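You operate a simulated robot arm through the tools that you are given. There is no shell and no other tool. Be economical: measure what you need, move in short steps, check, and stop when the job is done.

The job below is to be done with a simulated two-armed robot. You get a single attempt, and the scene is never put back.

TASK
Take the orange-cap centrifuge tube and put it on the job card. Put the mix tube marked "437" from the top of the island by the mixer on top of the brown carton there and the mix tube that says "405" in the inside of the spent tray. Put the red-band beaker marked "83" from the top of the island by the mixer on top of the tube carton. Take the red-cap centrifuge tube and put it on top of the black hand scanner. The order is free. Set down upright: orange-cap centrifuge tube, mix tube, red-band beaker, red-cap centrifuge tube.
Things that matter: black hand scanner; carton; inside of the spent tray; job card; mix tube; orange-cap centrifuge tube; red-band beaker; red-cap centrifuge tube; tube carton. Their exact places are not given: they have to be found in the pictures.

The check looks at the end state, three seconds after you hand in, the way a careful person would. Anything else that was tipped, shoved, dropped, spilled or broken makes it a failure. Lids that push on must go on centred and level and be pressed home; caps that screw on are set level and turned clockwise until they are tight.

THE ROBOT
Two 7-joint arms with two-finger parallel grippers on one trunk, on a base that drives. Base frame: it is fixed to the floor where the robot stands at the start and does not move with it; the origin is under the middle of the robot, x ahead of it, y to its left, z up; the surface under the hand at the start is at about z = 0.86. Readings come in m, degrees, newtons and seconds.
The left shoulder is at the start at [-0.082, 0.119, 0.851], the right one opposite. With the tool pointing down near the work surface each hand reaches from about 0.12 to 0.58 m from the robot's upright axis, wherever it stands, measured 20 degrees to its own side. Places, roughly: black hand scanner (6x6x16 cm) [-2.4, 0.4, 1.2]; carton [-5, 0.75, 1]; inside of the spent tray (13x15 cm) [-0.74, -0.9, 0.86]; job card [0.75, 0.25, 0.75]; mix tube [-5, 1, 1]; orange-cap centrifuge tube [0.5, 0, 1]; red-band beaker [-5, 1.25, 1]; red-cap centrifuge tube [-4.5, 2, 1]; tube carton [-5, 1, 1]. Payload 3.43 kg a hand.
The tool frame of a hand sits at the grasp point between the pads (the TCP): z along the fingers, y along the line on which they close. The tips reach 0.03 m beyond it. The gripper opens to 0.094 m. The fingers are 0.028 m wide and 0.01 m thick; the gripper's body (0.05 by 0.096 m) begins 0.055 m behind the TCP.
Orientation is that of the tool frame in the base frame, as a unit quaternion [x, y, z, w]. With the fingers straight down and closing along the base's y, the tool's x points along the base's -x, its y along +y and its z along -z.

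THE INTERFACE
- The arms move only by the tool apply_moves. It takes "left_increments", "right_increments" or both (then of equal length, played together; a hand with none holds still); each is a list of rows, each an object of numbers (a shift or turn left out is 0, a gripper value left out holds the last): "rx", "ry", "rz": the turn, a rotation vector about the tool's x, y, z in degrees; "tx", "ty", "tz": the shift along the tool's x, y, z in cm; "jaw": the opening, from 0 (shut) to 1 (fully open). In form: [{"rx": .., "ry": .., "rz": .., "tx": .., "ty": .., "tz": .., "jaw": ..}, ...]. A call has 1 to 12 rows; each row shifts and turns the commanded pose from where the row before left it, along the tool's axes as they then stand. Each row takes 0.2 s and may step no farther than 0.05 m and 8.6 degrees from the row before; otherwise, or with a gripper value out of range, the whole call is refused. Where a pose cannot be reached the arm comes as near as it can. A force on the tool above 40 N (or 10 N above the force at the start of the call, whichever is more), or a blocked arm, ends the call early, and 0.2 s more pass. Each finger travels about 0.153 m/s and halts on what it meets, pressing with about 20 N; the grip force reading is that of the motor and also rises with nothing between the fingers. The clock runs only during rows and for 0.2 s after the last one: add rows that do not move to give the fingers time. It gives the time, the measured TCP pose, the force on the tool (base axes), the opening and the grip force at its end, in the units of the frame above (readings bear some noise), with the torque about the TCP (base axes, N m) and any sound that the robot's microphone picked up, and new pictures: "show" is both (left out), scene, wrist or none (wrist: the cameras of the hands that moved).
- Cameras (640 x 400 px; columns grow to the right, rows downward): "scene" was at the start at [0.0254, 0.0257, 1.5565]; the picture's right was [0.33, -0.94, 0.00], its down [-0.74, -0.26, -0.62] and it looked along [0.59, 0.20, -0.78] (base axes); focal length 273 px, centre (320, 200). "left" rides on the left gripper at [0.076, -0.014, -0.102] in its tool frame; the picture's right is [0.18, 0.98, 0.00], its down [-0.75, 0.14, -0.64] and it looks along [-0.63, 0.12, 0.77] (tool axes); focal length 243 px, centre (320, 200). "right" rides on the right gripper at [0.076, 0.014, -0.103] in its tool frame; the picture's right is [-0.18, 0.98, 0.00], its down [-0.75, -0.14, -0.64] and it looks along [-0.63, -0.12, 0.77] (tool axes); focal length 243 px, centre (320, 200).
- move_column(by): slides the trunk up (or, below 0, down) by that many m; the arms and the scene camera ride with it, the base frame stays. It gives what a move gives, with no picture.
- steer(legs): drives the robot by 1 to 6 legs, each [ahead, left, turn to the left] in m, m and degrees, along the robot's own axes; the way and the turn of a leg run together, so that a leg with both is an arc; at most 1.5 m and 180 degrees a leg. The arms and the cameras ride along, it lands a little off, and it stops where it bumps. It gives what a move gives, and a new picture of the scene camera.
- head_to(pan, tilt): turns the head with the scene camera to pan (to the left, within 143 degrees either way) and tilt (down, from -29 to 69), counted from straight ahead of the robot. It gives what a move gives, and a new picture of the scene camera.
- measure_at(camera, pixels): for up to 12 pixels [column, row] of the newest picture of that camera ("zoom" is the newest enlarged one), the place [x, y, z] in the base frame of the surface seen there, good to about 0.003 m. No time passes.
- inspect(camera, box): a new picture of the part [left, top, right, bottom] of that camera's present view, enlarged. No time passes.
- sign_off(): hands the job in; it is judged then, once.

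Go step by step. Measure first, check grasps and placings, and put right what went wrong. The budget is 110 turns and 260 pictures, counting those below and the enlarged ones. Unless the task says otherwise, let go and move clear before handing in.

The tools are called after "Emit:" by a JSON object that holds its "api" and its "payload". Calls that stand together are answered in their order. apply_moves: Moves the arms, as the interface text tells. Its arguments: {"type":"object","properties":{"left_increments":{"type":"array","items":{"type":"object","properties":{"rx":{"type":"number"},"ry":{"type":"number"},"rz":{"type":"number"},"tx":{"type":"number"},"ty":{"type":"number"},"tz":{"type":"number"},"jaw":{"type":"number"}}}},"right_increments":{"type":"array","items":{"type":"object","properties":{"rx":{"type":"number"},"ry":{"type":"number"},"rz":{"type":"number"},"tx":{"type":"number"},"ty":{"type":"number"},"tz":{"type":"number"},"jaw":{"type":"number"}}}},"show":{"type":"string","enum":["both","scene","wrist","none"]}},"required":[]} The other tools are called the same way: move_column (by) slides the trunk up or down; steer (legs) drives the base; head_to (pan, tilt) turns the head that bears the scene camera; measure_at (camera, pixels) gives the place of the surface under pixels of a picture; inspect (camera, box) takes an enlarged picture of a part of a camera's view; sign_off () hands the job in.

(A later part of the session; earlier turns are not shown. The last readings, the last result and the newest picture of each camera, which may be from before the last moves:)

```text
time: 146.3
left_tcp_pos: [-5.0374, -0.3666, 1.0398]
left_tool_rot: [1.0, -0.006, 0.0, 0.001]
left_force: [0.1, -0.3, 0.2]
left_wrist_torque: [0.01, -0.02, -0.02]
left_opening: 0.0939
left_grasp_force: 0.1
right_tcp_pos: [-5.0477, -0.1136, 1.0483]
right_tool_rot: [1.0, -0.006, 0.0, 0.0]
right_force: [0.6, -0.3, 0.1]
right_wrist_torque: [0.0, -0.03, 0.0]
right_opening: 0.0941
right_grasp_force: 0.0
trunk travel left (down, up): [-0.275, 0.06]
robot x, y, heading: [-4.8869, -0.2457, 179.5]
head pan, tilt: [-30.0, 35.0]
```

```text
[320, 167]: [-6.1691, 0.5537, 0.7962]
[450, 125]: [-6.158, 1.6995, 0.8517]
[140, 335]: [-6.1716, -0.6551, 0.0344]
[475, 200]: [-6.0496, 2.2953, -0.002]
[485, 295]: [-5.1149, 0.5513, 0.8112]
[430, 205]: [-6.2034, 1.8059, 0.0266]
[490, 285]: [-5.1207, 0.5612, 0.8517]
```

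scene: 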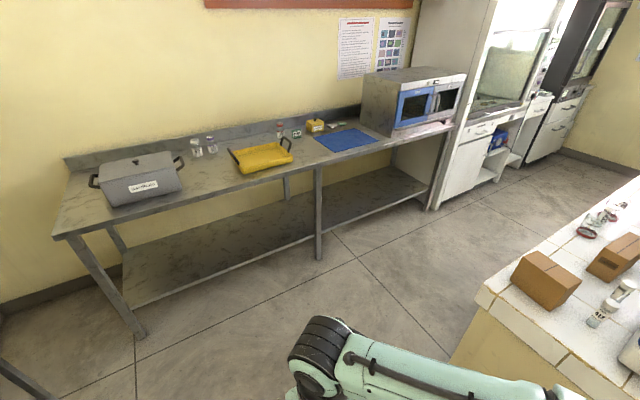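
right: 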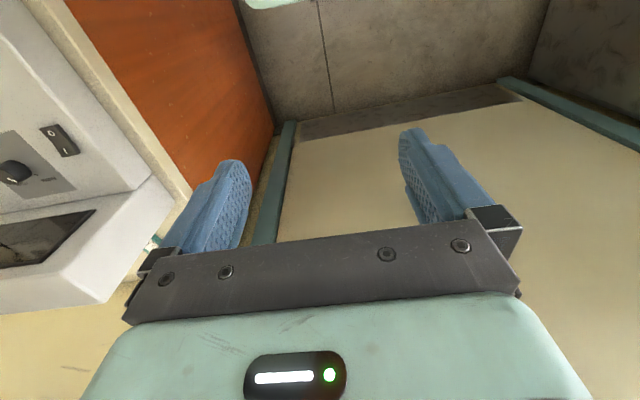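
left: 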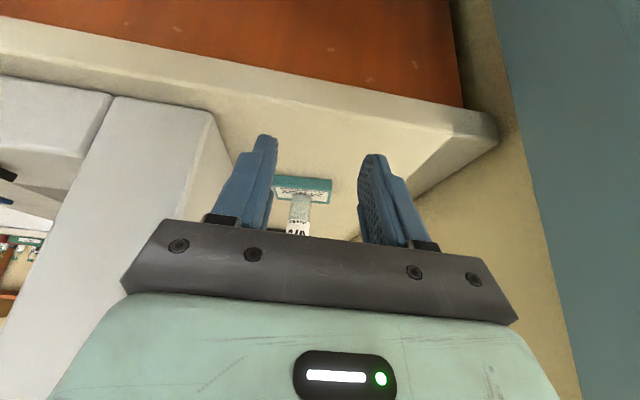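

Lane is about 1.05 m wide. Drive in, turn round, and slide alongside the island.

Emit:
{"api": "steer", "payload": {"legs": [[0.69, 0, 0], [0, 0, 180], [0, 0.9, 0]]}}

Emit:
{"api": "head_to", "payload": {"pan": 10, "tilt": 45}}

Emit:
{"api": "inspect", "payload": {"camera": "scene", "box": [160, 80, 480, 280]}}

```text
time: 165.4
left_tcp_pos: [-5.4008, 0.8159, 1.039]
left_tool_rot: [0.003, 1.0, 0.0, 0.001]
left_force: [-1.3, -0.7, 0.2]
left_wrist_torque: [-0.05, -0.03, 0.01]
left_opening: 0.0941
left_grasp_force: 0.1
right_tcp_pos: [-5.3894, 0.5626, 1.0482]
right_tool_rot: [0.002, 1.0, 0.001, 0.001]
right_force: [0.1, -0.1, -0.7]
right_wrist_torque: [0.01, 0.01, 0.0]
right_opening: 0.0938
right_grasp_force: 0.0
trunk travel left (down, up): [-0.275, 0.06]
robot x, y, heading: [-5.5584, 0.6875, -0.3]
head pan, tilt: [-30.0, 35.0]
```

scene: 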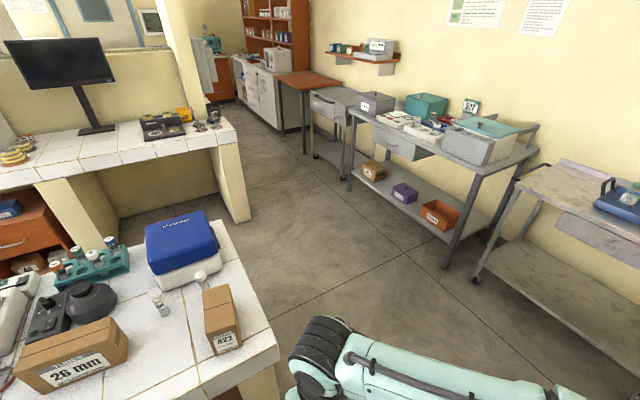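

```text
time: 166.5
left_tcp_pos: [-5.4032, 0.8172, 1.0402]
left_tool_rot: [0.002, 1.0, 0.001, 0.0]
left_force: [-0.7, -0.5, -0.1]
left_wrist_torque: [0.01, 0.02, 0.01]
left_opening: 0.0941
left_grasp_force: 0.1
right_tcp_pos: [-5.3908, 0.5622, 1.0482]
right_tool_rot: [0.002, 1.0, 0.001, 0.001]
right_force: [0.6, 0.0, -0.9]
right_wrist_torque: [0.02, 0.03, -0.01]
right_opening: 0.094
right_grasp_force: 0.0
trunk travel left (down, up): [-0.275, 0.06]
robot x, y, heading: [-5.5555, 0.6856, -0.1]
head pan, tilt: [10.0, 45.0]
```

scene: 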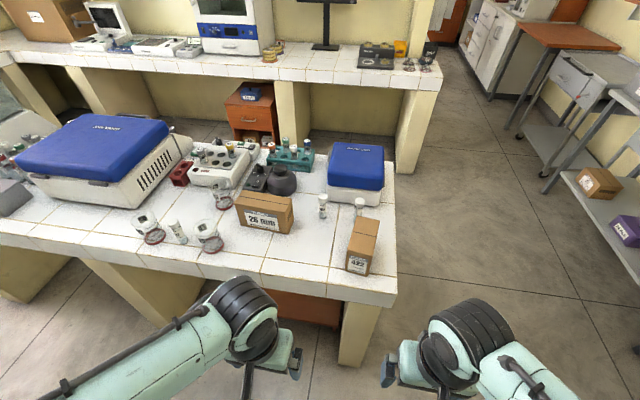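

```text
2.00 times, centred on (320, 180) of scene
```

zoom: 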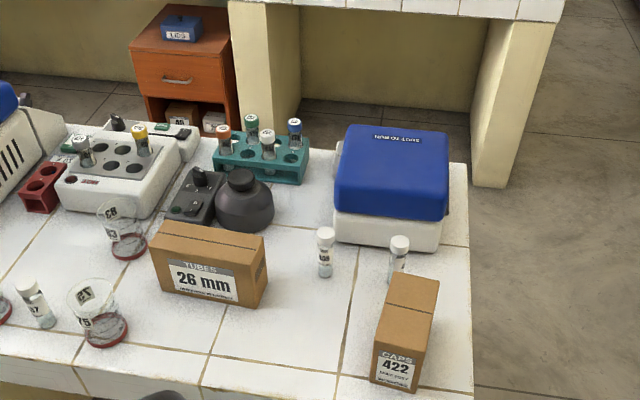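

"CAPS 422" is the brown carton, "TUBES 26 mm" the tube carton. I enlarge the beakers and mix tubes to read numbers.

Emit:
{"api": "inspect", "payload": {"camera": "scene", "box": [120, 170, 260, 260]}}

Emit:
{"api": "inspect", "payload": {"camera": "scene", "box": [300, 180, 400, 280]}}

Emit:
{"api": "inspect", "payload": {"camera": "scene", "box": [160, 130, 320, 200]}}

Emit:
{"api": "measure_at", "payload": {"camera": "scene", "pixels": [[152, 238], [147, 222], [180, 234], [210, 243], [220, 190], [264, 200], [264, 225], [322, 205], [359, 205], [364, 240], [360, 265], [283, 180]]}}

```text
4.44 times, centred on (190, 215) of scene
```

zoom: 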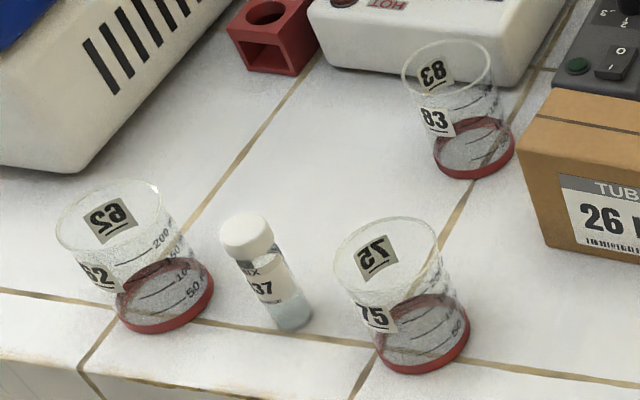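

```text
4.00 times, centred on (350, 230) of scene
```

zoom: 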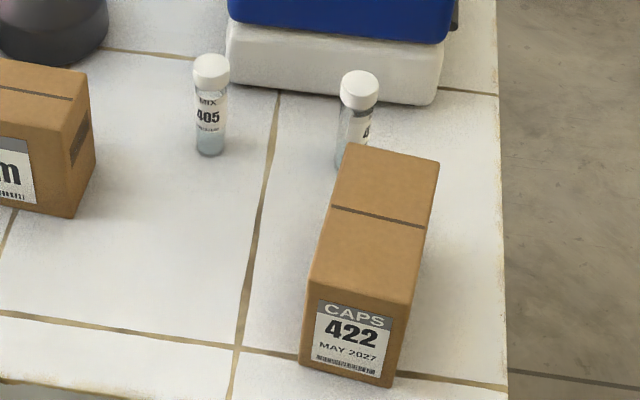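

```text
4.00 times, centred on (240, 165) of scene
```

zoom: 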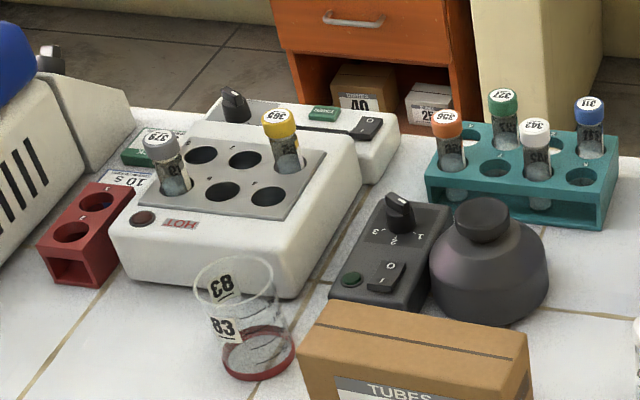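

```text
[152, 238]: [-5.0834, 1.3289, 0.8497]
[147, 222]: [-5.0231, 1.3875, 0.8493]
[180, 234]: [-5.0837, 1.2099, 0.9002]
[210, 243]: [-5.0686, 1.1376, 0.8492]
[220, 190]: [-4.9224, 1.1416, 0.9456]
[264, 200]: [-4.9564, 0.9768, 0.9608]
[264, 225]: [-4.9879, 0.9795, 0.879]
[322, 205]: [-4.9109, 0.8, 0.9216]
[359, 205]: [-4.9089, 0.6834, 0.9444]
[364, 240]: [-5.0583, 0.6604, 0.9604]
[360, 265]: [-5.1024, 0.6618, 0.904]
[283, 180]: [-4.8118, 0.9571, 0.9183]
```

Mix "405" is at (-4.905,0.80); the tube between beakers 62 and 75 reads "?37". Beaker 83 is at (-4.90,1.14). I slide left so the left hand can pick the ?37 tube, and yaw the hand 90° so the fingers close along x between the beakers.

Emit:
{"api": "steer", "payload": {"legs": [[0, 0.33, 0]]}}

Emit:
{"api": "apply_moves", "payload": {"left_increments": [{"rz": 8.2, "tz": -1}, {"rz": 8.2, "tz": -1}, {"rz": 8.2, "tz": -1}, {"rz": 8.2, "tz": -1}, {"rz": 8.2}, {"rz": 8.2}, {"rz": 8.2}, {"rz": 8.2}, {"rz": 8.2}, {"rz": 8.2}, {"rz": 8}, {}], "show": "none"}}

Emit:
{"api": "head_to", "payload": {"pan": 10, "tilt": 50}}

```text
time: 169.9
left_tcp_pos: [-5.3997, 1.1389, 1.0388]
left_tool_rot: [0.003, 1.0, 0.0, 0.0]
left_force: [-0.4, 0.1, 1.1]
left_wrist_torque: [0.0, 0.0, 0.04]
left_opening: 0.0941
left_grasp_force: 0.0
right_tcp_pos: [-5.3875, 0.8863, 1.0485]
right_tool_rot: [0.003, 1.0, -0.001, 0.001]
right_force: [-0.6, 0.1, -0.1]
right_wrist_torque: [-0.02, 0.01, 0.01]
right_opening: 0.094
right_grasp_force: 0.1
trunk travel left (down, up): [-0.275, 0.06]
robot x, y, heading: [-5.5513, 1.014, -0.5]
head pan, tilt: [10.0, 45.0]
```

scene: 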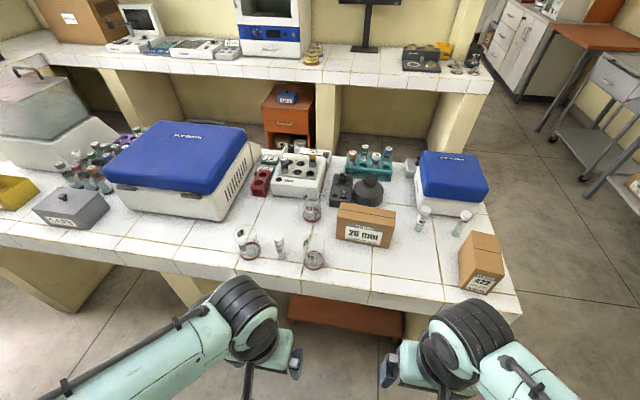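

```text
time: 172.5
left_tcp_pos: [-5.3995, 1.1393, 1.0796]
left_tool_rot: [0.71, 0.704, 0.0, 0.0]
left_force: [0.2, 1.0, -0.3]
left_wrist_torque: [0.01, 0.02, -0.02]
left_opening: 0.0938
left_grasp_force: 0.1
right_tcp_pos: [-5.3888, 0.8866, 1.0489]
right_tool_rot: [0.002, 1.0, 0.0, 0.001]
right_force: [0.4, 0.2, 0.1]
right_wrist_torque: [0.0, 0.0, 0.02]
right_opening: 0.0939
right_grasp_force: 0.2
trunk travel left (down, up): [-0.275, 0.06]
robot x, y, heading: [-5.5559, 1.0098, -0.3]
head pan, tilt: [10.0, 45.0]
```

```text
time: 173.2
left_tcp_pos: [-5.4003, 1.1395, 1.0797]
left_tool_rot: [0.709, 0.705, 0.0, 0.001]
left_force: [0.0, -1.0, 0.1]
left_wrist_torque: [0.01, -0.01, -0.01]
left_opening: 0.0939
left_grasp_force: 0.1
right_tcp_pos: [-5.3887, 0.8861, 1.0488]
right_tool_rot: [0.003, 1.0, 0.0, 0.001]
right_force: [0.3, 0.0, 0.6]
right_wrist_torque: [0.0, -0.03, 0.0]
right_opening: 0.0941
right_grasp_force: 0.0
trunk travel left (down, up): [-0.275, 0.06]
robot x, y, heading: [-5.5524, 1.0147, -0.3]
head pan, tilt: [10.0, 50.0]
```

scene: 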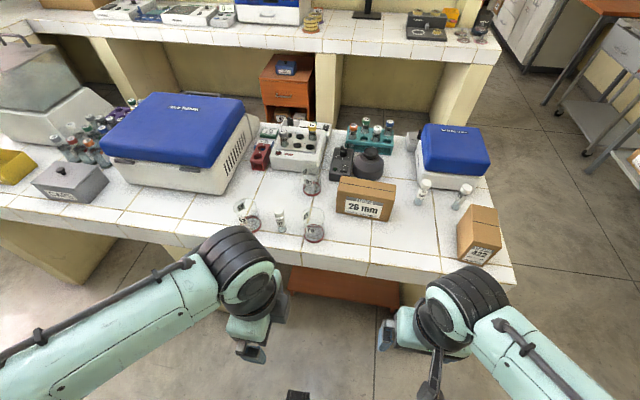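

Emit:
{"api": "inspect", "payload": {"camera": "scene", "box": [220, 150, 400, 260]}}

Emit:
{"api": "measure_at", "payload": {"camera": "zoom", "pixels": [[213, 212], [213, 245], [215, 280], [90, 275], [330, 290], [120, 240], [330, 90]]}}

Emit:
{"api": "inspect", "payload": {"camera": "scene", "box": [20, 90, 160, 200]}}

```text
3.56 times, centred on (310, 205) of scene
```

zoom: 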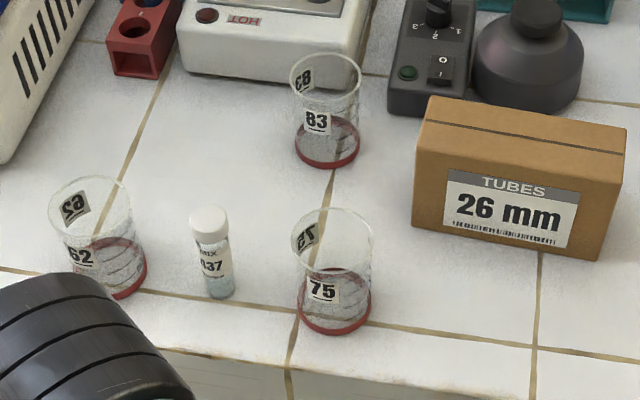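

```text
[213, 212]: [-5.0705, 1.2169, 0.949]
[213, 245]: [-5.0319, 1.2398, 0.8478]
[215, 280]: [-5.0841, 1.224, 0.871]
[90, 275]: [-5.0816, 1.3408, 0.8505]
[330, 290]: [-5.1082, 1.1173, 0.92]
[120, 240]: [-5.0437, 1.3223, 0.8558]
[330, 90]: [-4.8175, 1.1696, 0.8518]
```

```text
3.64 times, centred on (90, 145) of scene
```

zoom: 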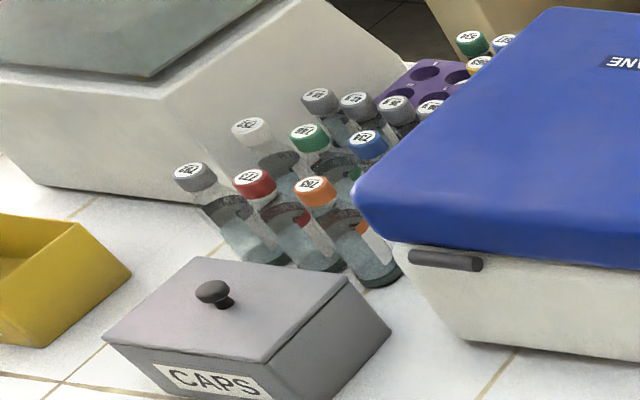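

The tube reads "437"; its axis is near (-5.071,1.219), cap top 0.949. I move the left hand above it.

Emit:
{"api": "apply_moves", "payload": {"left_increments": [{"tx": 1, "ty": 4.1, "tz": 0.2}, {"tx": 1, "ty": 4.1, "tz": 0.2}, {"tx": 1, "ty": 4.1, "tz": 0.2}, {"tx": 1, "ty": 4.1, "tz": 0.2}, {"tx": 1, "ty": 4.1, "tz": 0.2}, {"tx": 1, "ty": 4.1, "tz": 0.2}, {"tx": 1, "ty": 4.1, "tz": 0.2}, {"tx": 1, "ty": 4.1, "tz": 0.2}, {"jaw": 0.7}, {}]}}

Emit:
{"api": "inspect", "payload": {"camera": "left", "box": [200, 60, 440, 240]}}

```text
time: 175.4
left_tcp_pos: [-5.068, 1.2139, 1.0606]
left_tool_rot: [0.709, 0.705, 0.0, 0.0]
left_force: [1.2, 0.9, -0.4]
left_wrist_torque: [0.01, -0.02, -0.01]
left_opening: 0.0659
left_grasp_force: 0.1
right_tcp_pos: [-5.3883, 0.8854, 1.0476]
right_tool_rot: [0.003, 1.0, 0.001, 0.0]
right_force: [-0.3, 0.0, 0.9]
right_wrist_torque: [-0.02, 0.04, -0.01]
right_opening: 0.0943
right_grasp_force: 0.0
trunk travel left (down, up): [-0.275, 0.06]
robot x, y, heading: [-5.5547, 1.0121, -0.3]
head pan, tilt: [10.0, 50.0]
```

scene: 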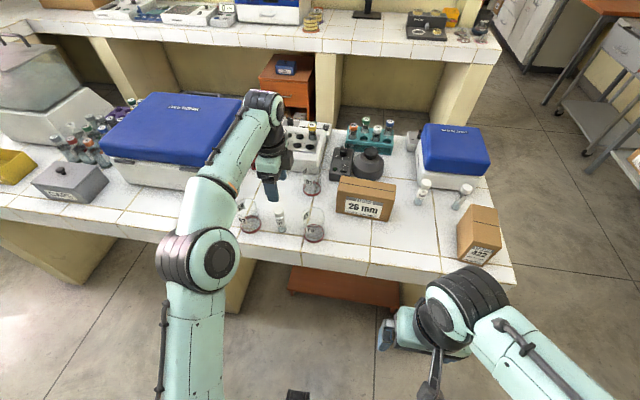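
left: 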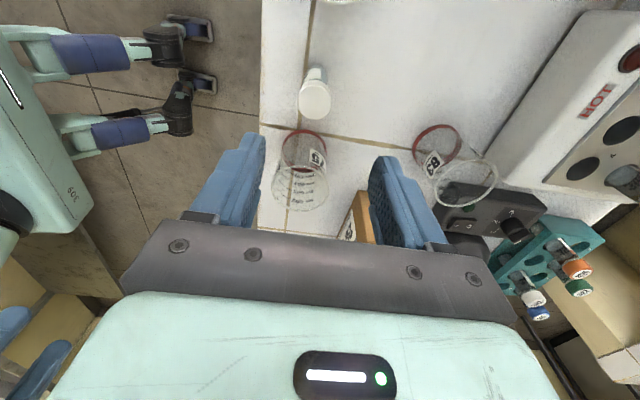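

```text
2.22 times, centred on (320, 150) of left
```

zoom: 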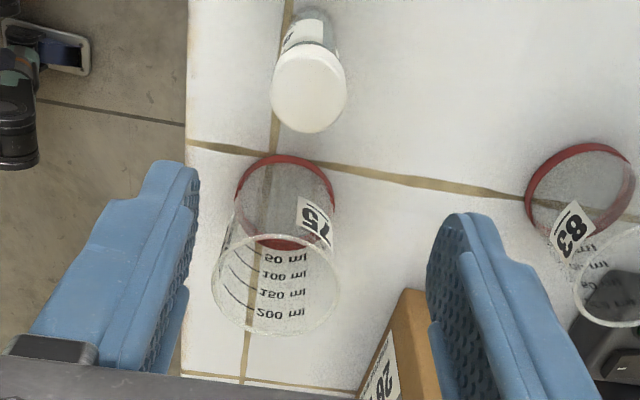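

I measure the tube cap and beakers from the wrist picture (cap at (314,100)).

Emit:
{"api": "measure_at", "payload": {"camera": "left", "pixels": [[314, 100], [302, 100], [327, 100], [314, 87], [314, 113], [317, 70], [303, 150], [438, 147], [280, 185], [327, 188]]}}

```text
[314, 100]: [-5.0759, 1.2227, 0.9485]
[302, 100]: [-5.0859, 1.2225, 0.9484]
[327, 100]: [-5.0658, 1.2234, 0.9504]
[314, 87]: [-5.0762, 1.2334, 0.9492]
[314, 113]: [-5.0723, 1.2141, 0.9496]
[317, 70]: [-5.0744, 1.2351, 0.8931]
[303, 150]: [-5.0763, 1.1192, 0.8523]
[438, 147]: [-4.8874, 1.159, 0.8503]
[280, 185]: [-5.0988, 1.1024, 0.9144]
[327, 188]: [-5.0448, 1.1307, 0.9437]
```

Axis at (-5.0755,1.2225). Centre, descend to z 0.905, close.

Emit:
{"api": "apply_moves", "payload": {"left_increments": [{"tx": 0.86, "ty": -0.75}, {"tz": 4}, {"tz": 4}, {"tz": 4}, {"tz": 3.5}, {}, {"jaw": 0}, {}, {}, {}], "show": "wrist"}}

```text
time: 177.6
left_tcp_pos: [-5.0786, 1.2248, 0.9073]
left_tool_rot: [0.709, 0.705, 0.001, 0.0]
left_force: [-0.6, -0.7, -0.5]
left_wrist_torque: [0.02, -0.04, -0.03]
left_opening: 0.0272
left_grasp_force: 19.8
right_tcp_pos: [-5.389, 0.885, 1.0485]
right_tool_rot: [0.003, 1.0, 0.001, 0.0]
right_force: [-0.8, 0.0, 0.3]
right_wrist_torque: [0.0, 0.02, 0.03]
right_opening: 0.094
right_grasp_force: 0.0
trunk travel left (down, up): [-0.275, 0.06]
robot x, y, heading: [-5.5527, 1.0143, -0.6]
head pan, tilt: [10.0, 50.0]
heard: snap
```

left: 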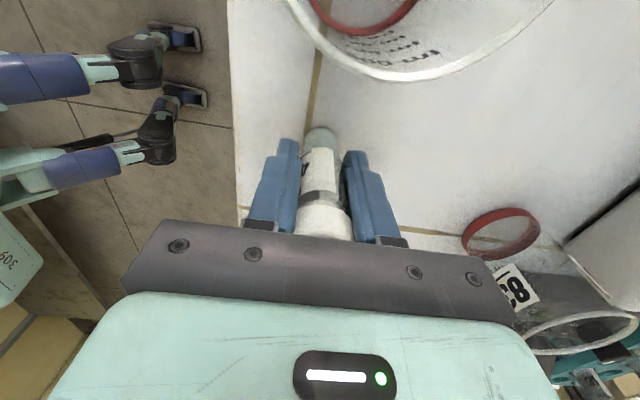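

Gripped (0.027), but a snap was heard; I enlarge to check the tube and surroundings.

Emit:
{"api": "inspect", "payload": {"camera": "left", "box": [230, 100, 430, 250]}}

Emit:
{"api": "inspect", "payload": {"camera": "scene", "box": [200, 80, 400, 260]}}

```text
2.67 times, centred on (330, 175) of left
```

zoom: 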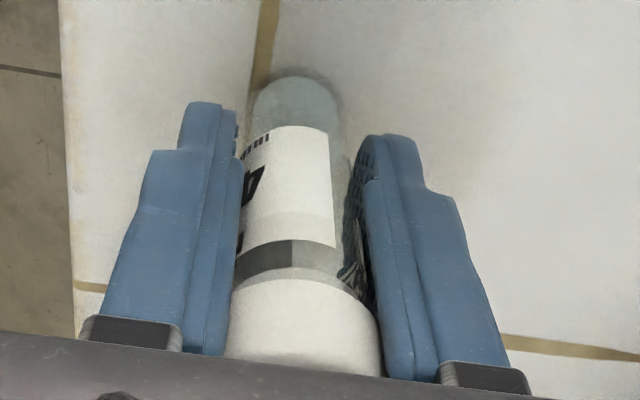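

```text
2.22 times, centred on (300, 170) of scene
```

zoom: 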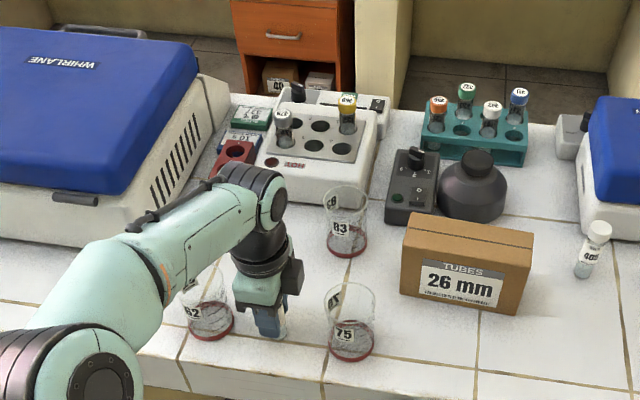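

Nothing looks damaged. Lift, draw back, and drive right toward the CAPS carton.

Emit:
{"api": "apply_moves", "payload": {"left_increments": [{"tz": -4}, {"tz": -4}, {"tz": -4}, {"tz": -4}, {"tz": -3.5}, {"ty": -4.5}, {"ty": -4.5}, {"ty": -4.5}, {"ty": -4.5}, {"ty": -4.5}, {}], "show": "wrist"}}

Emit:
{"api": "steer", "payload": {"legs": [[0, -0.52, 0.4]]}}

Emit:
{"api": "head_to", "payload": {"pan": 15, "tilt": 50}}

```text
time: 180.0
left_tcp_pos: [-5.3025, 1.2273, 1.0979]
left_tool_rot: [0.709, 0.705, 0.001, 0.0]
left_force: [0.4, 0.1, -0.1]
left_wrist_torque: [-0.01, 0.0, 0.0]
left_opening: 0.0267
left_grasp_force: 20.0
right_tcp_pos: [-5.3889, 0.8868, 1.0484]
right_tool_rot: [0.003, 1.0, 0.0, -0.001]
right_force: [-0.4, 0.7, -0.2]
right_wrist_torque: [0.0, 0.0, 0.05]
right_opening: 0.0942
right_grasp_force: 0.1
trunk travel left (down, up): [-0.275, 0.06]
robot x, y, heading: [-5.5534, 1.0136, -0.2]
head pan, tilt: [10.0, 50.0]
```

left: 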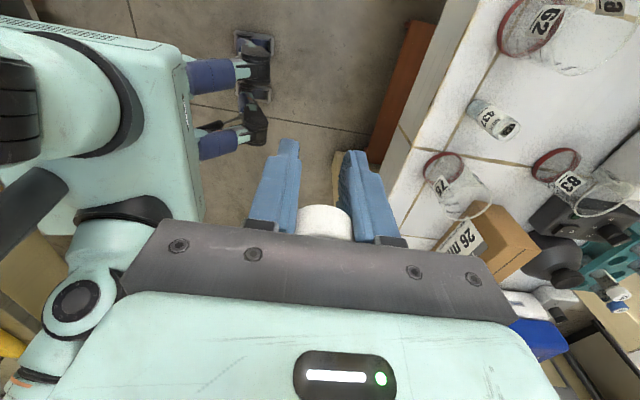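

```text
time: 185.0
left_tcp_pos: [-5.3048, 0.7108, 1.0978]
left_tool_rot: [0.709, 0.705, 0.0, 0.0]
left_force: [0.0, -0.6, -0.3]
left_wrist_torque: [0.01, -0.01, -0.02]
left_opening: 0.0272
left_grasp_force: 19.9
right_tcp_pos: [-5.3916, 0.3699, 1.0486]
right_tool_rot: [0.003, 1.0, 0.0, 0.001]
right_force: [-0.1, 0.1, 0.7]
right_wrist_torque: [0.03, 0.03, 0.02]
right_opening: 0.0939
right_grasp_force: 0.1
trunk travel left (down, up): [-0.275, 0.06]
robot x, y, heading: [-5.5563, 0.4967, -0.3]
head pan, tilt: [10.0, 50.0]
```

scene: 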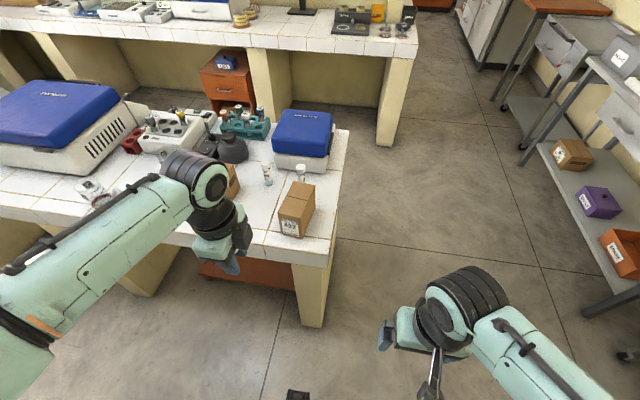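

```text
time: 185.7
left_tcp_pos: [-5.3072, 0.7106, 1.0984]
left_tool_rot: [0.708, 0.706, 0.0, 0.0]
left_force: [0.2, 0.3, -1.1]
left_wrist_torque: [-0.04, 0.0, 0.04]
left_opening: 0.0273
left_grasp_force: 20.0
right_tcp_pos: [-5.3909, 0.3698, 1.0488]
right_tool_rot: [0.003, 1.0, 0.0, 0.002]
right_force: [-0.2, -0.4, -0.5]
right_wrist_torque: [-0.01, 0.03, -0.01]
right_opening: 0.0939
right_grasp_force: 0.1
trunk travel left (down, up): [-0.275, 0.06]
robot x, y, heading: [-5.5558, 0.4952, -0.3]
head pan, tilt: [15.0, 50.0]
```

scene: 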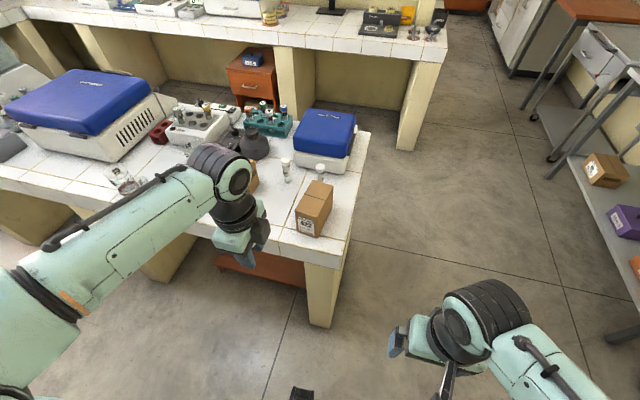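

The lift picture shows the open "437" tube still standing at (495,120): only the push-on cap came off in the gripper. I go back to recap it, then grip the body below the cap with a flat-pitched hand.

Emit:
{"api": "steer", "payload": {"legs": [[0, 0.52, 0.2]]}}

Emit:
{"api": "inspect", "payload": {"camera": "left", "box": [240, 60, 640, 260]}}

```text
time: 190.7
left_tcp_pos: [-5.3054, 1.2279, 1.0995]
left_tool_rot: [0.708, 0.706, 0.0, 0.001]
left_force: [0.4, 0.2, -0.7]
left_wrist_torque: [-0.01, 0.01, -0.04]
left_opening: 0.027
left_grasp_force: 19.9
right_tcp_pos: [-5.3892, 0.888, 1.0493]
right_tool_rot: [0.002, 1.0, -0.001, 0.001]
right_force: [0.5, -0.2, 0.2]
right_wrist_torque: [-0.03, -0.01, -0.02]
right_opening: 0.0938
right_grasp_force: 0.1
trunk travel left (down, up): [-0.275, 0.06]
robot x, y, heading: [-5.5578, 1.0116, -0.5]
head pan, tilt: [15.0, 50.0]
```

scene: 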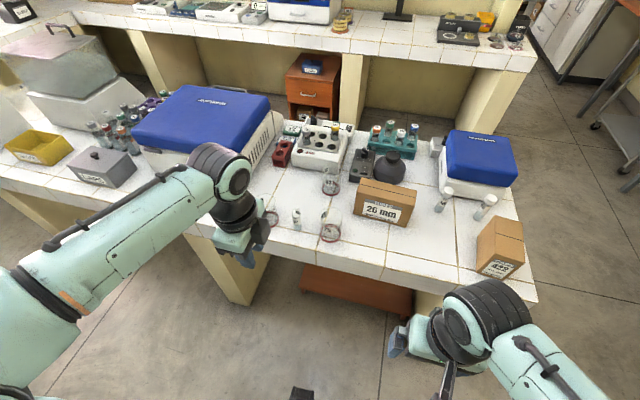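

```text
1.60 times, centred on (440, 160) of left
```

zoom: 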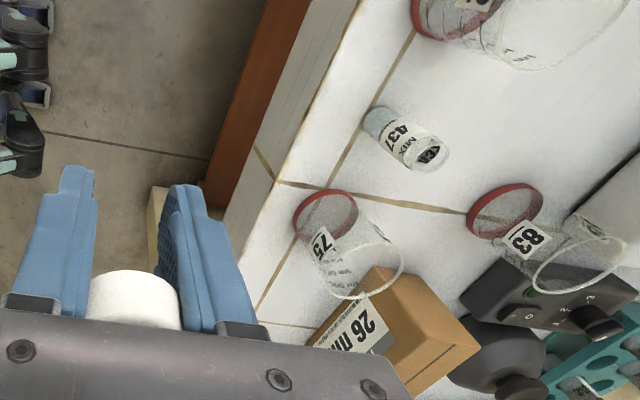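

I enlarge the open tube in the scene picture and measure its mouth.

Emit:
{"api": "inspect", "payload": {"camera": "scene", "box": [260, 170, 360, 250]}}

Emit:
{"api": "measure_at", "payload": {"camera": "zoom", "pixels": [[235, 200], [235, 215], [235, 240], [240, 260]]}}

Emit:
{"api": "measure_at", "payload": {"camera": "left", "pixels": [[480, 108], [490, 118], [506, 128], [512, 125], [508, 134], [516, 130]]}}

```text
5.00 times, centred on (310, 210) of scene
```

zoom: 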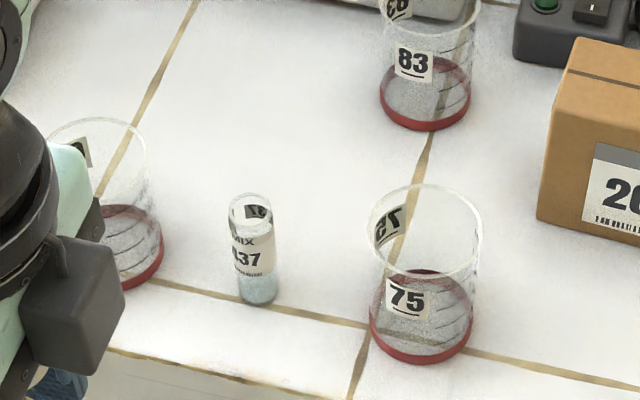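

```text
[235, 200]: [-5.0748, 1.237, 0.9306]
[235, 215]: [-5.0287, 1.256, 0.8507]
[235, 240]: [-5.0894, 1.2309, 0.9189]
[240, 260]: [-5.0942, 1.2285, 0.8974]
```

```text
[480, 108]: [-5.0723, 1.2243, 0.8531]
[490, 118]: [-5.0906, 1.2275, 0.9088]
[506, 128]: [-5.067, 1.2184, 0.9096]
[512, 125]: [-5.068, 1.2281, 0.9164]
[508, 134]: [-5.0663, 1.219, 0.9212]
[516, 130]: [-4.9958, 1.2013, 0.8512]
```

Emit:
{"api": "measure_at", "payload": {"camera": "zoom", "pixels": [[253, 245], [254, 258], [232, 255], [274, 255], [256, 280], [252, 228]]}}

Emit:
{"api": "inspect", "payload": {"camera": "left", "box": [250, 150, 410, 250]}}

```text
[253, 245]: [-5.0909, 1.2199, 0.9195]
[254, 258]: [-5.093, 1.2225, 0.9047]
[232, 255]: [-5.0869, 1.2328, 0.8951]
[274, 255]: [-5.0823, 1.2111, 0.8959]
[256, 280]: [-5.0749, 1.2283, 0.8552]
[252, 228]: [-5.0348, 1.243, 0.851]
```

```text
4.00 times, centred on (330, 200) of left
```

zoom: 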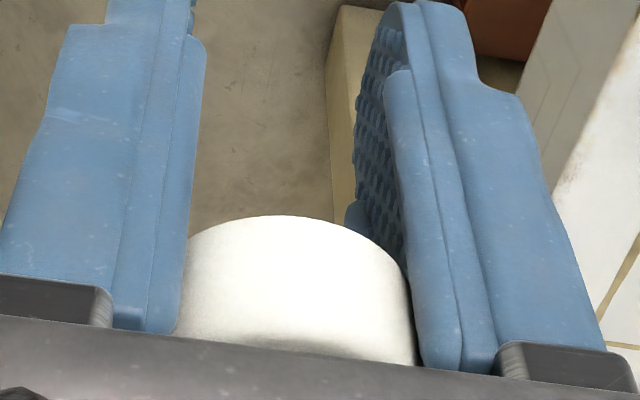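

The tube axis is still about (-5.080,1.2245), the same as the grip pose; I return the cap above it.

Emit:
{"api": "apply_moves", "payload": {"left_increments": [{"ty": 4.5}, {"ty": 4.5}, {"ty": 4.5}, {"ty": 4.5}, {"ty": 4.6}, {"tx": -0.3}, {"tz": 4}, {"tz": 4}, {"tz": 4}, {"tz": 3}, {}, {}], "show": "both"}}

Emit:
{"api": "inspect", "payload": {"camera": "scene", "box": [240, 130, 360, 250]}}

```text
time: 193.3
left_tcp_pos: [-5.0791, 1.2226, 0.9467]
left_tool_rot: [0.708, 0.707, 0.0, 0.0]
left_force: [-0.1, 0.3, -0.3]
left_wrist_torque: [0.05, -0.01, -0.02]
left_opening: 0.0276
left_grasp_force: 20.0
right_tcp_pos: [-5.3891, 0.8857, 1.0492]
right_tool_rot: [0.002, 1.0, 0.0, 0.001]
right_force: [0.2, -0.2, -0.2]
right_wrist_torque: [-0.01, 0.0, 0.0]
right_opening: 0.0941
right_grasp_force: 0.1
trunk travel left (down, up): [-0.275, 0.06]
robot x, y, heading: [-5.5552, 1.0151, -0.2]
head pan, tilt: [15.0, 50.0]
```

scene: 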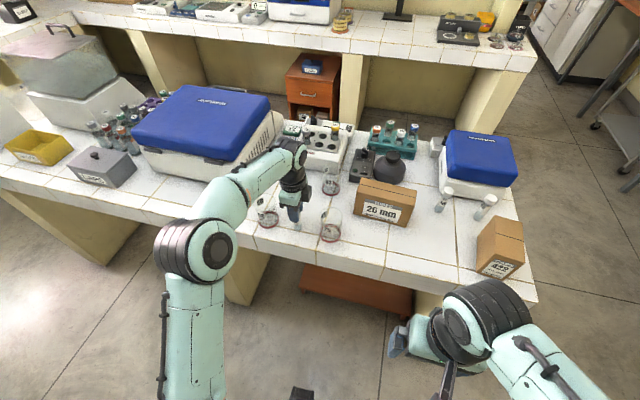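
left: 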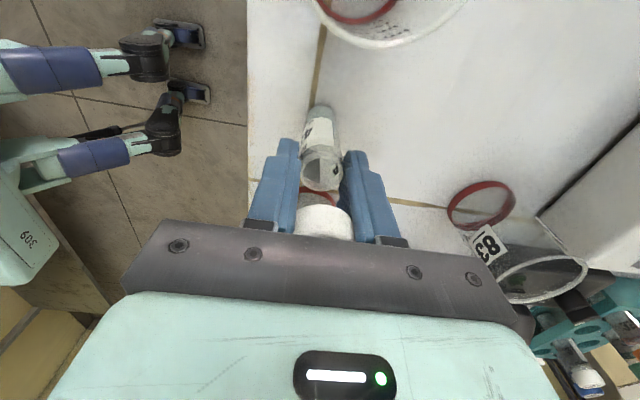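

```text
3.33 times, centred on (300, 190) of scene
```

zoom: 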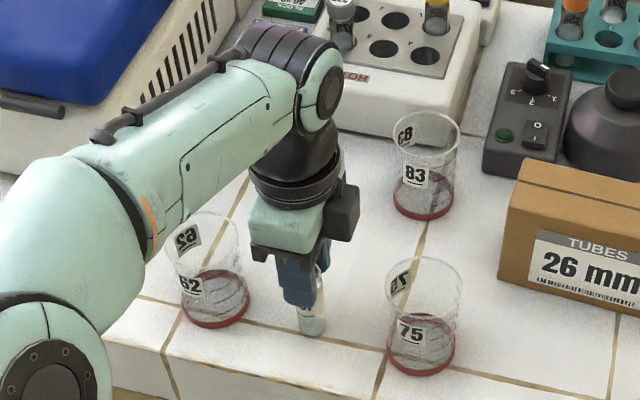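

I measure the mouth rim (around (322,165)) to check centring under the cap.

Emit:
{"api": "inspect", "payload": {"camera": "left", "box": [260, 90, 400, 250]}}

Emit:
{"api": "measure_at", "payload": {"camera": "left", "pixels": [[303, 168], [341, 170], [322, 150], [323, 188], [304, 212], [345, 215], [325, 206], [320, 130]]}}

```text
2.50 times, centred on (330, 170) of left
```

zoom: 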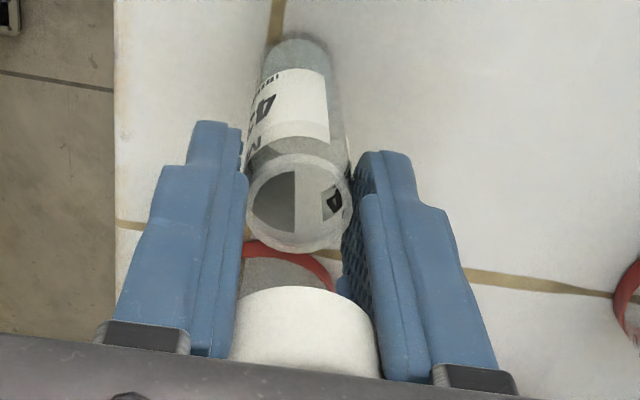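

```text
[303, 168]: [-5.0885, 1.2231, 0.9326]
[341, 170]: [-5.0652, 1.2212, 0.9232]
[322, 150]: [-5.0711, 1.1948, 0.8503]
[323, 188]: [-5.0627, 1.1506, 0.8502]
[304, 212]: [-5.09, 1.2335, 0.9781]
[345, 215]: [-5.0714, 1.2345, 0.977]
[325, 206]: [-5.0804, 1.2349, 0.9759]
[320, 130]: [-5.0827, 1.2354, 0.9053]
```

Cap axis is ≈2 mm short in y of the tube (1.2232 vs 1.2213). Shift +2 mm and lower gently.

Emit:
{"api": "apply_moves", "payload": {"left_increments": [{"tx": 0.2}, {"tz": 1}, {"tz": 1}, {"tz": 0.5}, {"tz": 0.5}, {"tz": 0.3}, {}], "show": "wrist"}}

```text
time: 194.9
left_tcp_pos: [-5.079, 1.2268, 0.9141]
left_tool_rot: [0.709, 0.706, 0.001, 0.001]
left_force: [-0.1, 1.4, -0.9]
left_wrist_torque: [0.01, -0.01, -0.04]
left_opening: 0.0271
left_grasp_force: 19.9
right_tcp_pos: [-5.3898, 0.8875, 1.0491]
right_tool_rot: [0.002, 1.0, -0.001, 0.0]
right_force: [-0.5, -0.6, -0.9]
right_wrist_torque: [0.0, -0.03, 0.01]
right_opening: 0.0937
right_grasp_force: 0.0
trunk travel left (down, up): [-0.275, 0.06]
robot x, y, heading: [-5.5554, 1.0108, -0.1]
head pan, tilt: [15.0, 50.0]
```

left: 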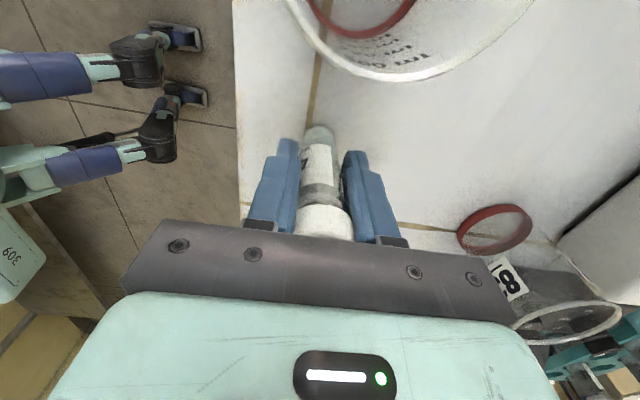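

No contact yet at z 0.914; continue in 2 mm steps pressing home.

Emit:
{"api": "apply_moves", "payload": {"left_increments": [{"tz": 0.2}, {"tz": 0.2}, {"tz": 0.2}, {}], "show": "none"}}

Emit:
{"api": "apply_moves", "payload": {"left_increments": [{"tz": 0.2}, {"tz": 0.2}, {}], "show": "wrist"}}

```text
time: 195.9
left_tcp_pos: [-5.0778, 1.2269, 0.9097]
left_tool_rot: [0.708, 0.706, 0.001, 0.0]
left_force: [-0.6, 0.8, 0.2]
left_wrist_torque: [0.02, -0.01, 0.0]
left_opening: 0.0272
left_grasp_force: 20.2
right_tcp_pos: [-5.3883, 0.8875, 1.0492]
right_tool_rot: [0.002, 1.0, 0.001, 0.0]
right_force: [0.9, -0.3, -1.2]
right_wrist_torque: [-0.03, -0.01, 0.02]
right_opening: 0.0938
right_grasp_force: 0.0
trunk travel left (down, up): [-0.275, 0.06]
robot x, y, heading: [-5.5545, 1.0134, 0.0]
head pan, tilt: [15.0, 50.0]
```

```text
time: 196.7
left_tcp_pos: [-5.0784, 1.2273, 0.9052]
left_tool_rot: [0.709, 0.706, 0.0, 0.0]
left_force: [1.0, 0.1, -0.1]
left_wrist_torque: [-0.03, 0.01, -0.02]
left_opening: 0.0272
left_grasp_force: 19.9
right_tcp_pos: [-5.3888, 0.8884, 1.0474]
right_tool_rot: [0.003, 1.0, 0.0, 0.001]
right_force: [-0.3, 0.1, -0.2]
right_wrist_torque: [0.02, -0.01, -0.01]
right_opening: 0.094
right_grasp_force: 0.0
trunk travel left (down, up): [-0.275, 0.06]
robot x, y, heading: [-5.5568, 1.0179, -0.2]
head pan, tilt: [15.0, 50.0]
```

left: 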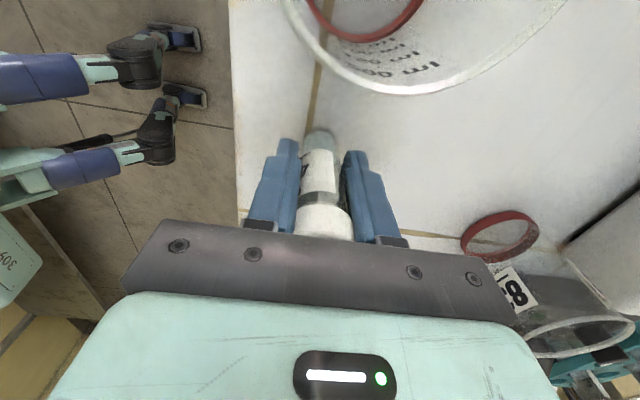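

Still no force; continue.

Emit:
{"api": "apply_moves", "payload": {"left_increments": [{"tz": 0.2}, {"tz": 0.2}, {}], "show": "none"}}

Emit:
{"api": "apply_moves", "payload": {"left_increments": [{"tz": 0.2}, {"tz": 0.2}, {}], "show": "wrist"}}

```text
time: 197.5
left_tcp_pos: [-5.0782, 1.2278, 0.9055]
left_tool_rot: [0.708, 0.706, 0.002, 0.002]
left_force: [0.4, -1.3, 22.9]
left_wrist_torque: [-0.14, 0.04, 0.0]
left_opening: 0.0272
left_grasp_force: 20.4
right_tcp_pos: [-5.3902, 0.8865, 1.0489]
right_tool_rot: [0.002, 1.0, 0.001, 0.002]
right_force: [0.2, -0.7, 0.4]
right_wrist_torque: [0.0, 0.0, 0.02]
right_opening: 0.0942
right_grasp_force: 0.0
trunk travel left (down, up): [-0.275, 0.06]
robot x, y, heading: [-5.5571, 1.0154, -0.2]
head pan, tilt: [15.0, 50.0]
heard: snap
```

```text
time: 198.3
left_tcp_pos: [-5.079, 1.2264, 0.8979]
left_tool_rot: [0.708, 0.706, 0.001, 0.0]
left_force: [1.7, 1.4, 21.6]
left_wrist_torque: [0.0, 0.06, 0.03]
left_opening: 0.0275
left_grasp_force: 19.7
right_tcp_pos: [-5.3893, 0.8866, 1.0496]
right_tool_rot: [0.001, 1.0, 0.001, 0.001]
right_force: [-0.9, 0.0, -0.8]
right_wrist_torque: [0.01, 0.02, 0.03]
right_opening: 0.0941
right_grasp_force: 0.1
trunk travel left (down, up): [-0.275, 0.06]
robot x, y, heading: [-5.5525, 1.0115, -0.3]
head pan, tilt: [15.0, 50.0]
```

left: 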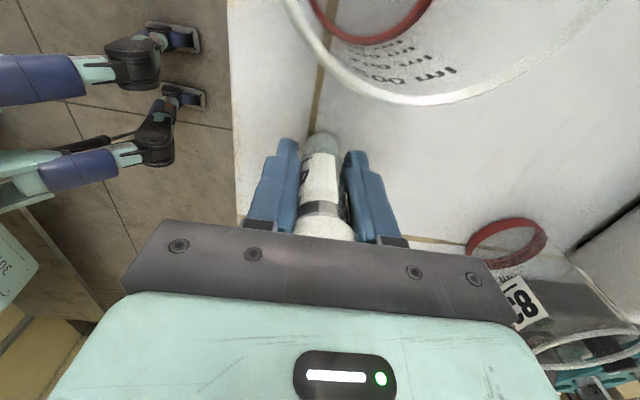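

The cap snapped home. Still holding, I lift 2 cm to see whether the whole tube comes along.

Emit:
{"api": "apply_moves", "payload": {"left_increments": [{"tz": -0.5}, {"tz": -0.5}, {"tz": -1}, {"tz": -1}, {}], "show": "wrist"}}

Emit:
{"api": "inspect", "payload": {"camera": "left", "box": [250, 90, 410, 250]}}

Emit:
{"api": "inspect", "payload": {"camera": "scene", "box": [240, 130, 360, 250]}}

```text
time: 199.5
left_tcp_pos: [-5.0794, 1.2266, 0.9282]
left_tool_rot: [0.708, 0.706, -0.001, 0.0]
left_force: [1.1, -0.7, 0.1]
left_wrist_torque: [0.04, 0.04, 0.0]
left_opening: 0.0272
left_grasp_force: 19.6
right_tcp_pos: [-5.3891, 0.8874, 1.0485]
right_tool_rot: [0.002, 1.0, 0.001, 0.0]
right_force: [0.5, 0.1, -0.8]
right_wrist_torque: [0.02, 0.02, 0.03]
right_opening: 0.0941
right_grasp_force: 0.1
trunk travel left (down, up): [-0.275, 0.06]
robot x, y, heading: [-5.5536, 1.0157, 0.0]
head pan, tilt: [15.0, 50.0]
```

left: 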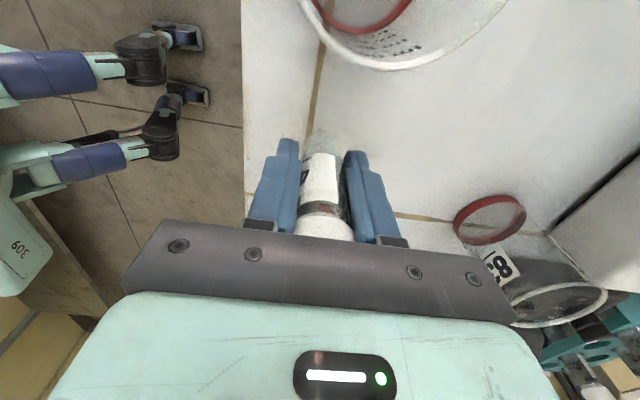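

```text
2.50 times, centred on (330, 170) of left
```

zoom: 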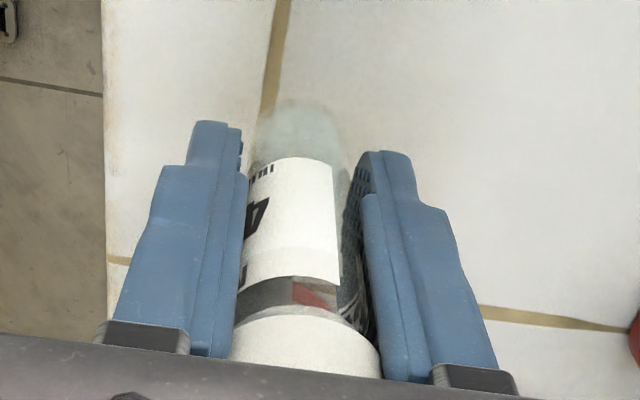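

```text
3.33 times, centred on (300, 190) of scene
```

zoom: 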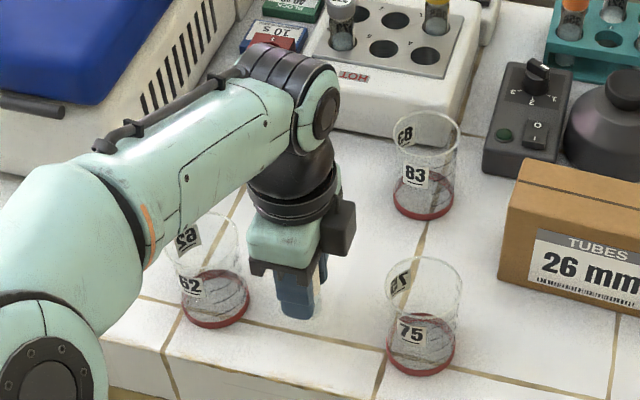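

The tube moves with the hand. I confirm its base height, then lift on with a check.

Emit:
{"api": "measure_at", "payload": {"camera": "left", "pixels": [[318, 160], [318, 147], [320, 175]]}}

Emit:
{"api": "apply_moves", "payload": {"left_increments": [{"tz": -2}, {"tz": -3}, {"tz": -4}, {"tz": -4}, {"tz": -4}, {"ty": -4}, {"ty": -4.5}, {"ty": -4.5}, {"ty": -4.5}, {"ty": -4.5}, {}], "show": "wrist"}}

```text
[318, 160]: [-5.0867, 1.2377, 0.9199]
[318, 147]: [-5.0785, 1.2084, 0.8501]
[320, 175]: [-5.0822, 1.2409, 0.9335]
```

```text
time: 201.9
left_tcp_pos: [-5.2973, 1.2267, 1.0926]
left_tool_rot: [0.709, 0.705, 0.0, 0.0]
left_force: [1.2, -0.1, -0.1]
left_wrist_torque: [-0.02, -0.03, -0.02]
left_opening: 0.0274
left_grasp_force: 20.0
right_tcp_pos: [-5.3893, 0.8871, 1.0481]
right_tool_rot: [0.002, 1.0, 0.0, 0.0]
right_force: [0.3, 0.1, 0.4]
right_wrist_torque: [-0.01, -0.01, -0.01]
right_opening: 0.094
right_grasp_force: 0.0
trunk travel left (down, up): [-0.275, 0.06]
robot x, y, heading: [-5.5528, 1.0135, -0.5]
head pan, tilt: [15.0, 50.0]
```

left: 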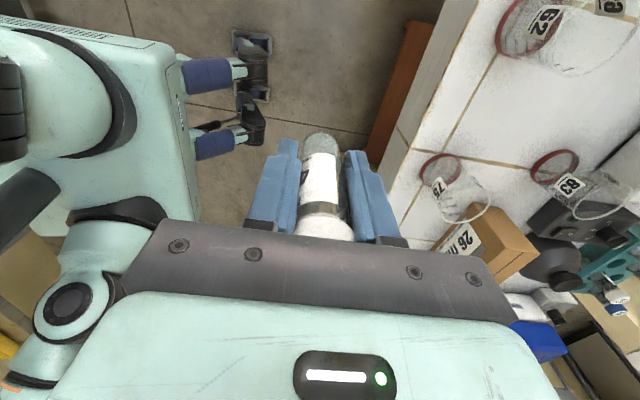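

The whole tube hangs in the gripper. Drive right to the CAPS carton and measure its top.

Emit:
{"api": "steer", "payload": {"legs": [[0, -0.52, 0.5]]}}

Emit:
{"api": "inspect", "payload": {"camera": "scene", "box": [270, 150, 370, 250]}}

Emit:
{"api": "measure_at", "payload": {"camera": "scene", "pixels": [[313, 183], [331, 187], [299, 207], [322, 215], [318, 197], [312, 230]]}}

```text
time: 207.0
left_tcp_pos: [-5.2994, 0.7075, 1.0932]
left_tool_rot: [0.704, 0.71, 0.001, 0.0]
left_force: [-0.4, 0.5, 0.1]
left_wrist_torque: [0.01, 0.05, -0.01]
left_opening: 0.0277
left_grasp_force: 20.1
right_tcp_pos: [-5.3853, 0.3669, 1.0487]
right_tool_rot: [-0.003, 1.0, 0.0, 0.001]
right_force: [0.3, 0.3, 0.7]
right_wrist_torque: [-0.02, -0.03, 0.0]
right_opening: 0.0941
right_grasp_force: 0.1
trunk travel left (down, up): [-0.275, 0.06]
robot x, y, heading: [-5.5528, 0.4913, 0.8]
head pan, tilt: [15.0, 50.0]
```

scene: 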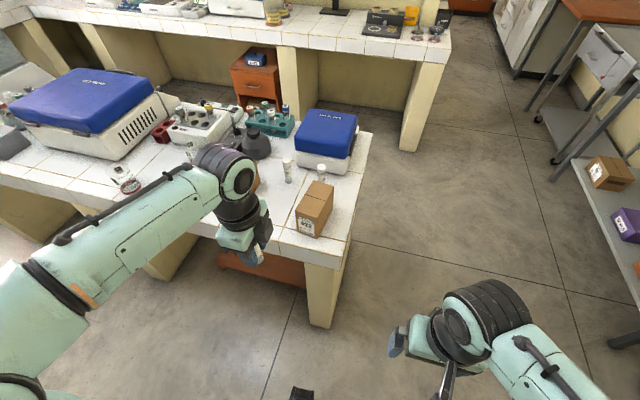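

```text
4.00 times, centred on (320, 200) of scene
```

zoom: 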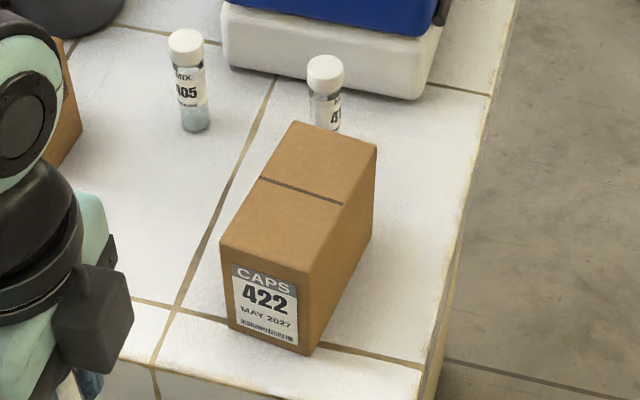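

```text
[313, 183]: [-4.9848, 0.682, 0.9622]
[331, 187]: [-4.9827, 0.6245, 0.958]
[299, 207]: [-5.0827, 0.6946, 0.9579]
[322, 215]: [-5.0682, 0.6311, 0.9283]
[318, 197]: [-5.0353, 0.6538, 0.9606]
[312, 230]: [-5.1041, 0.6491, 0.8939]
```

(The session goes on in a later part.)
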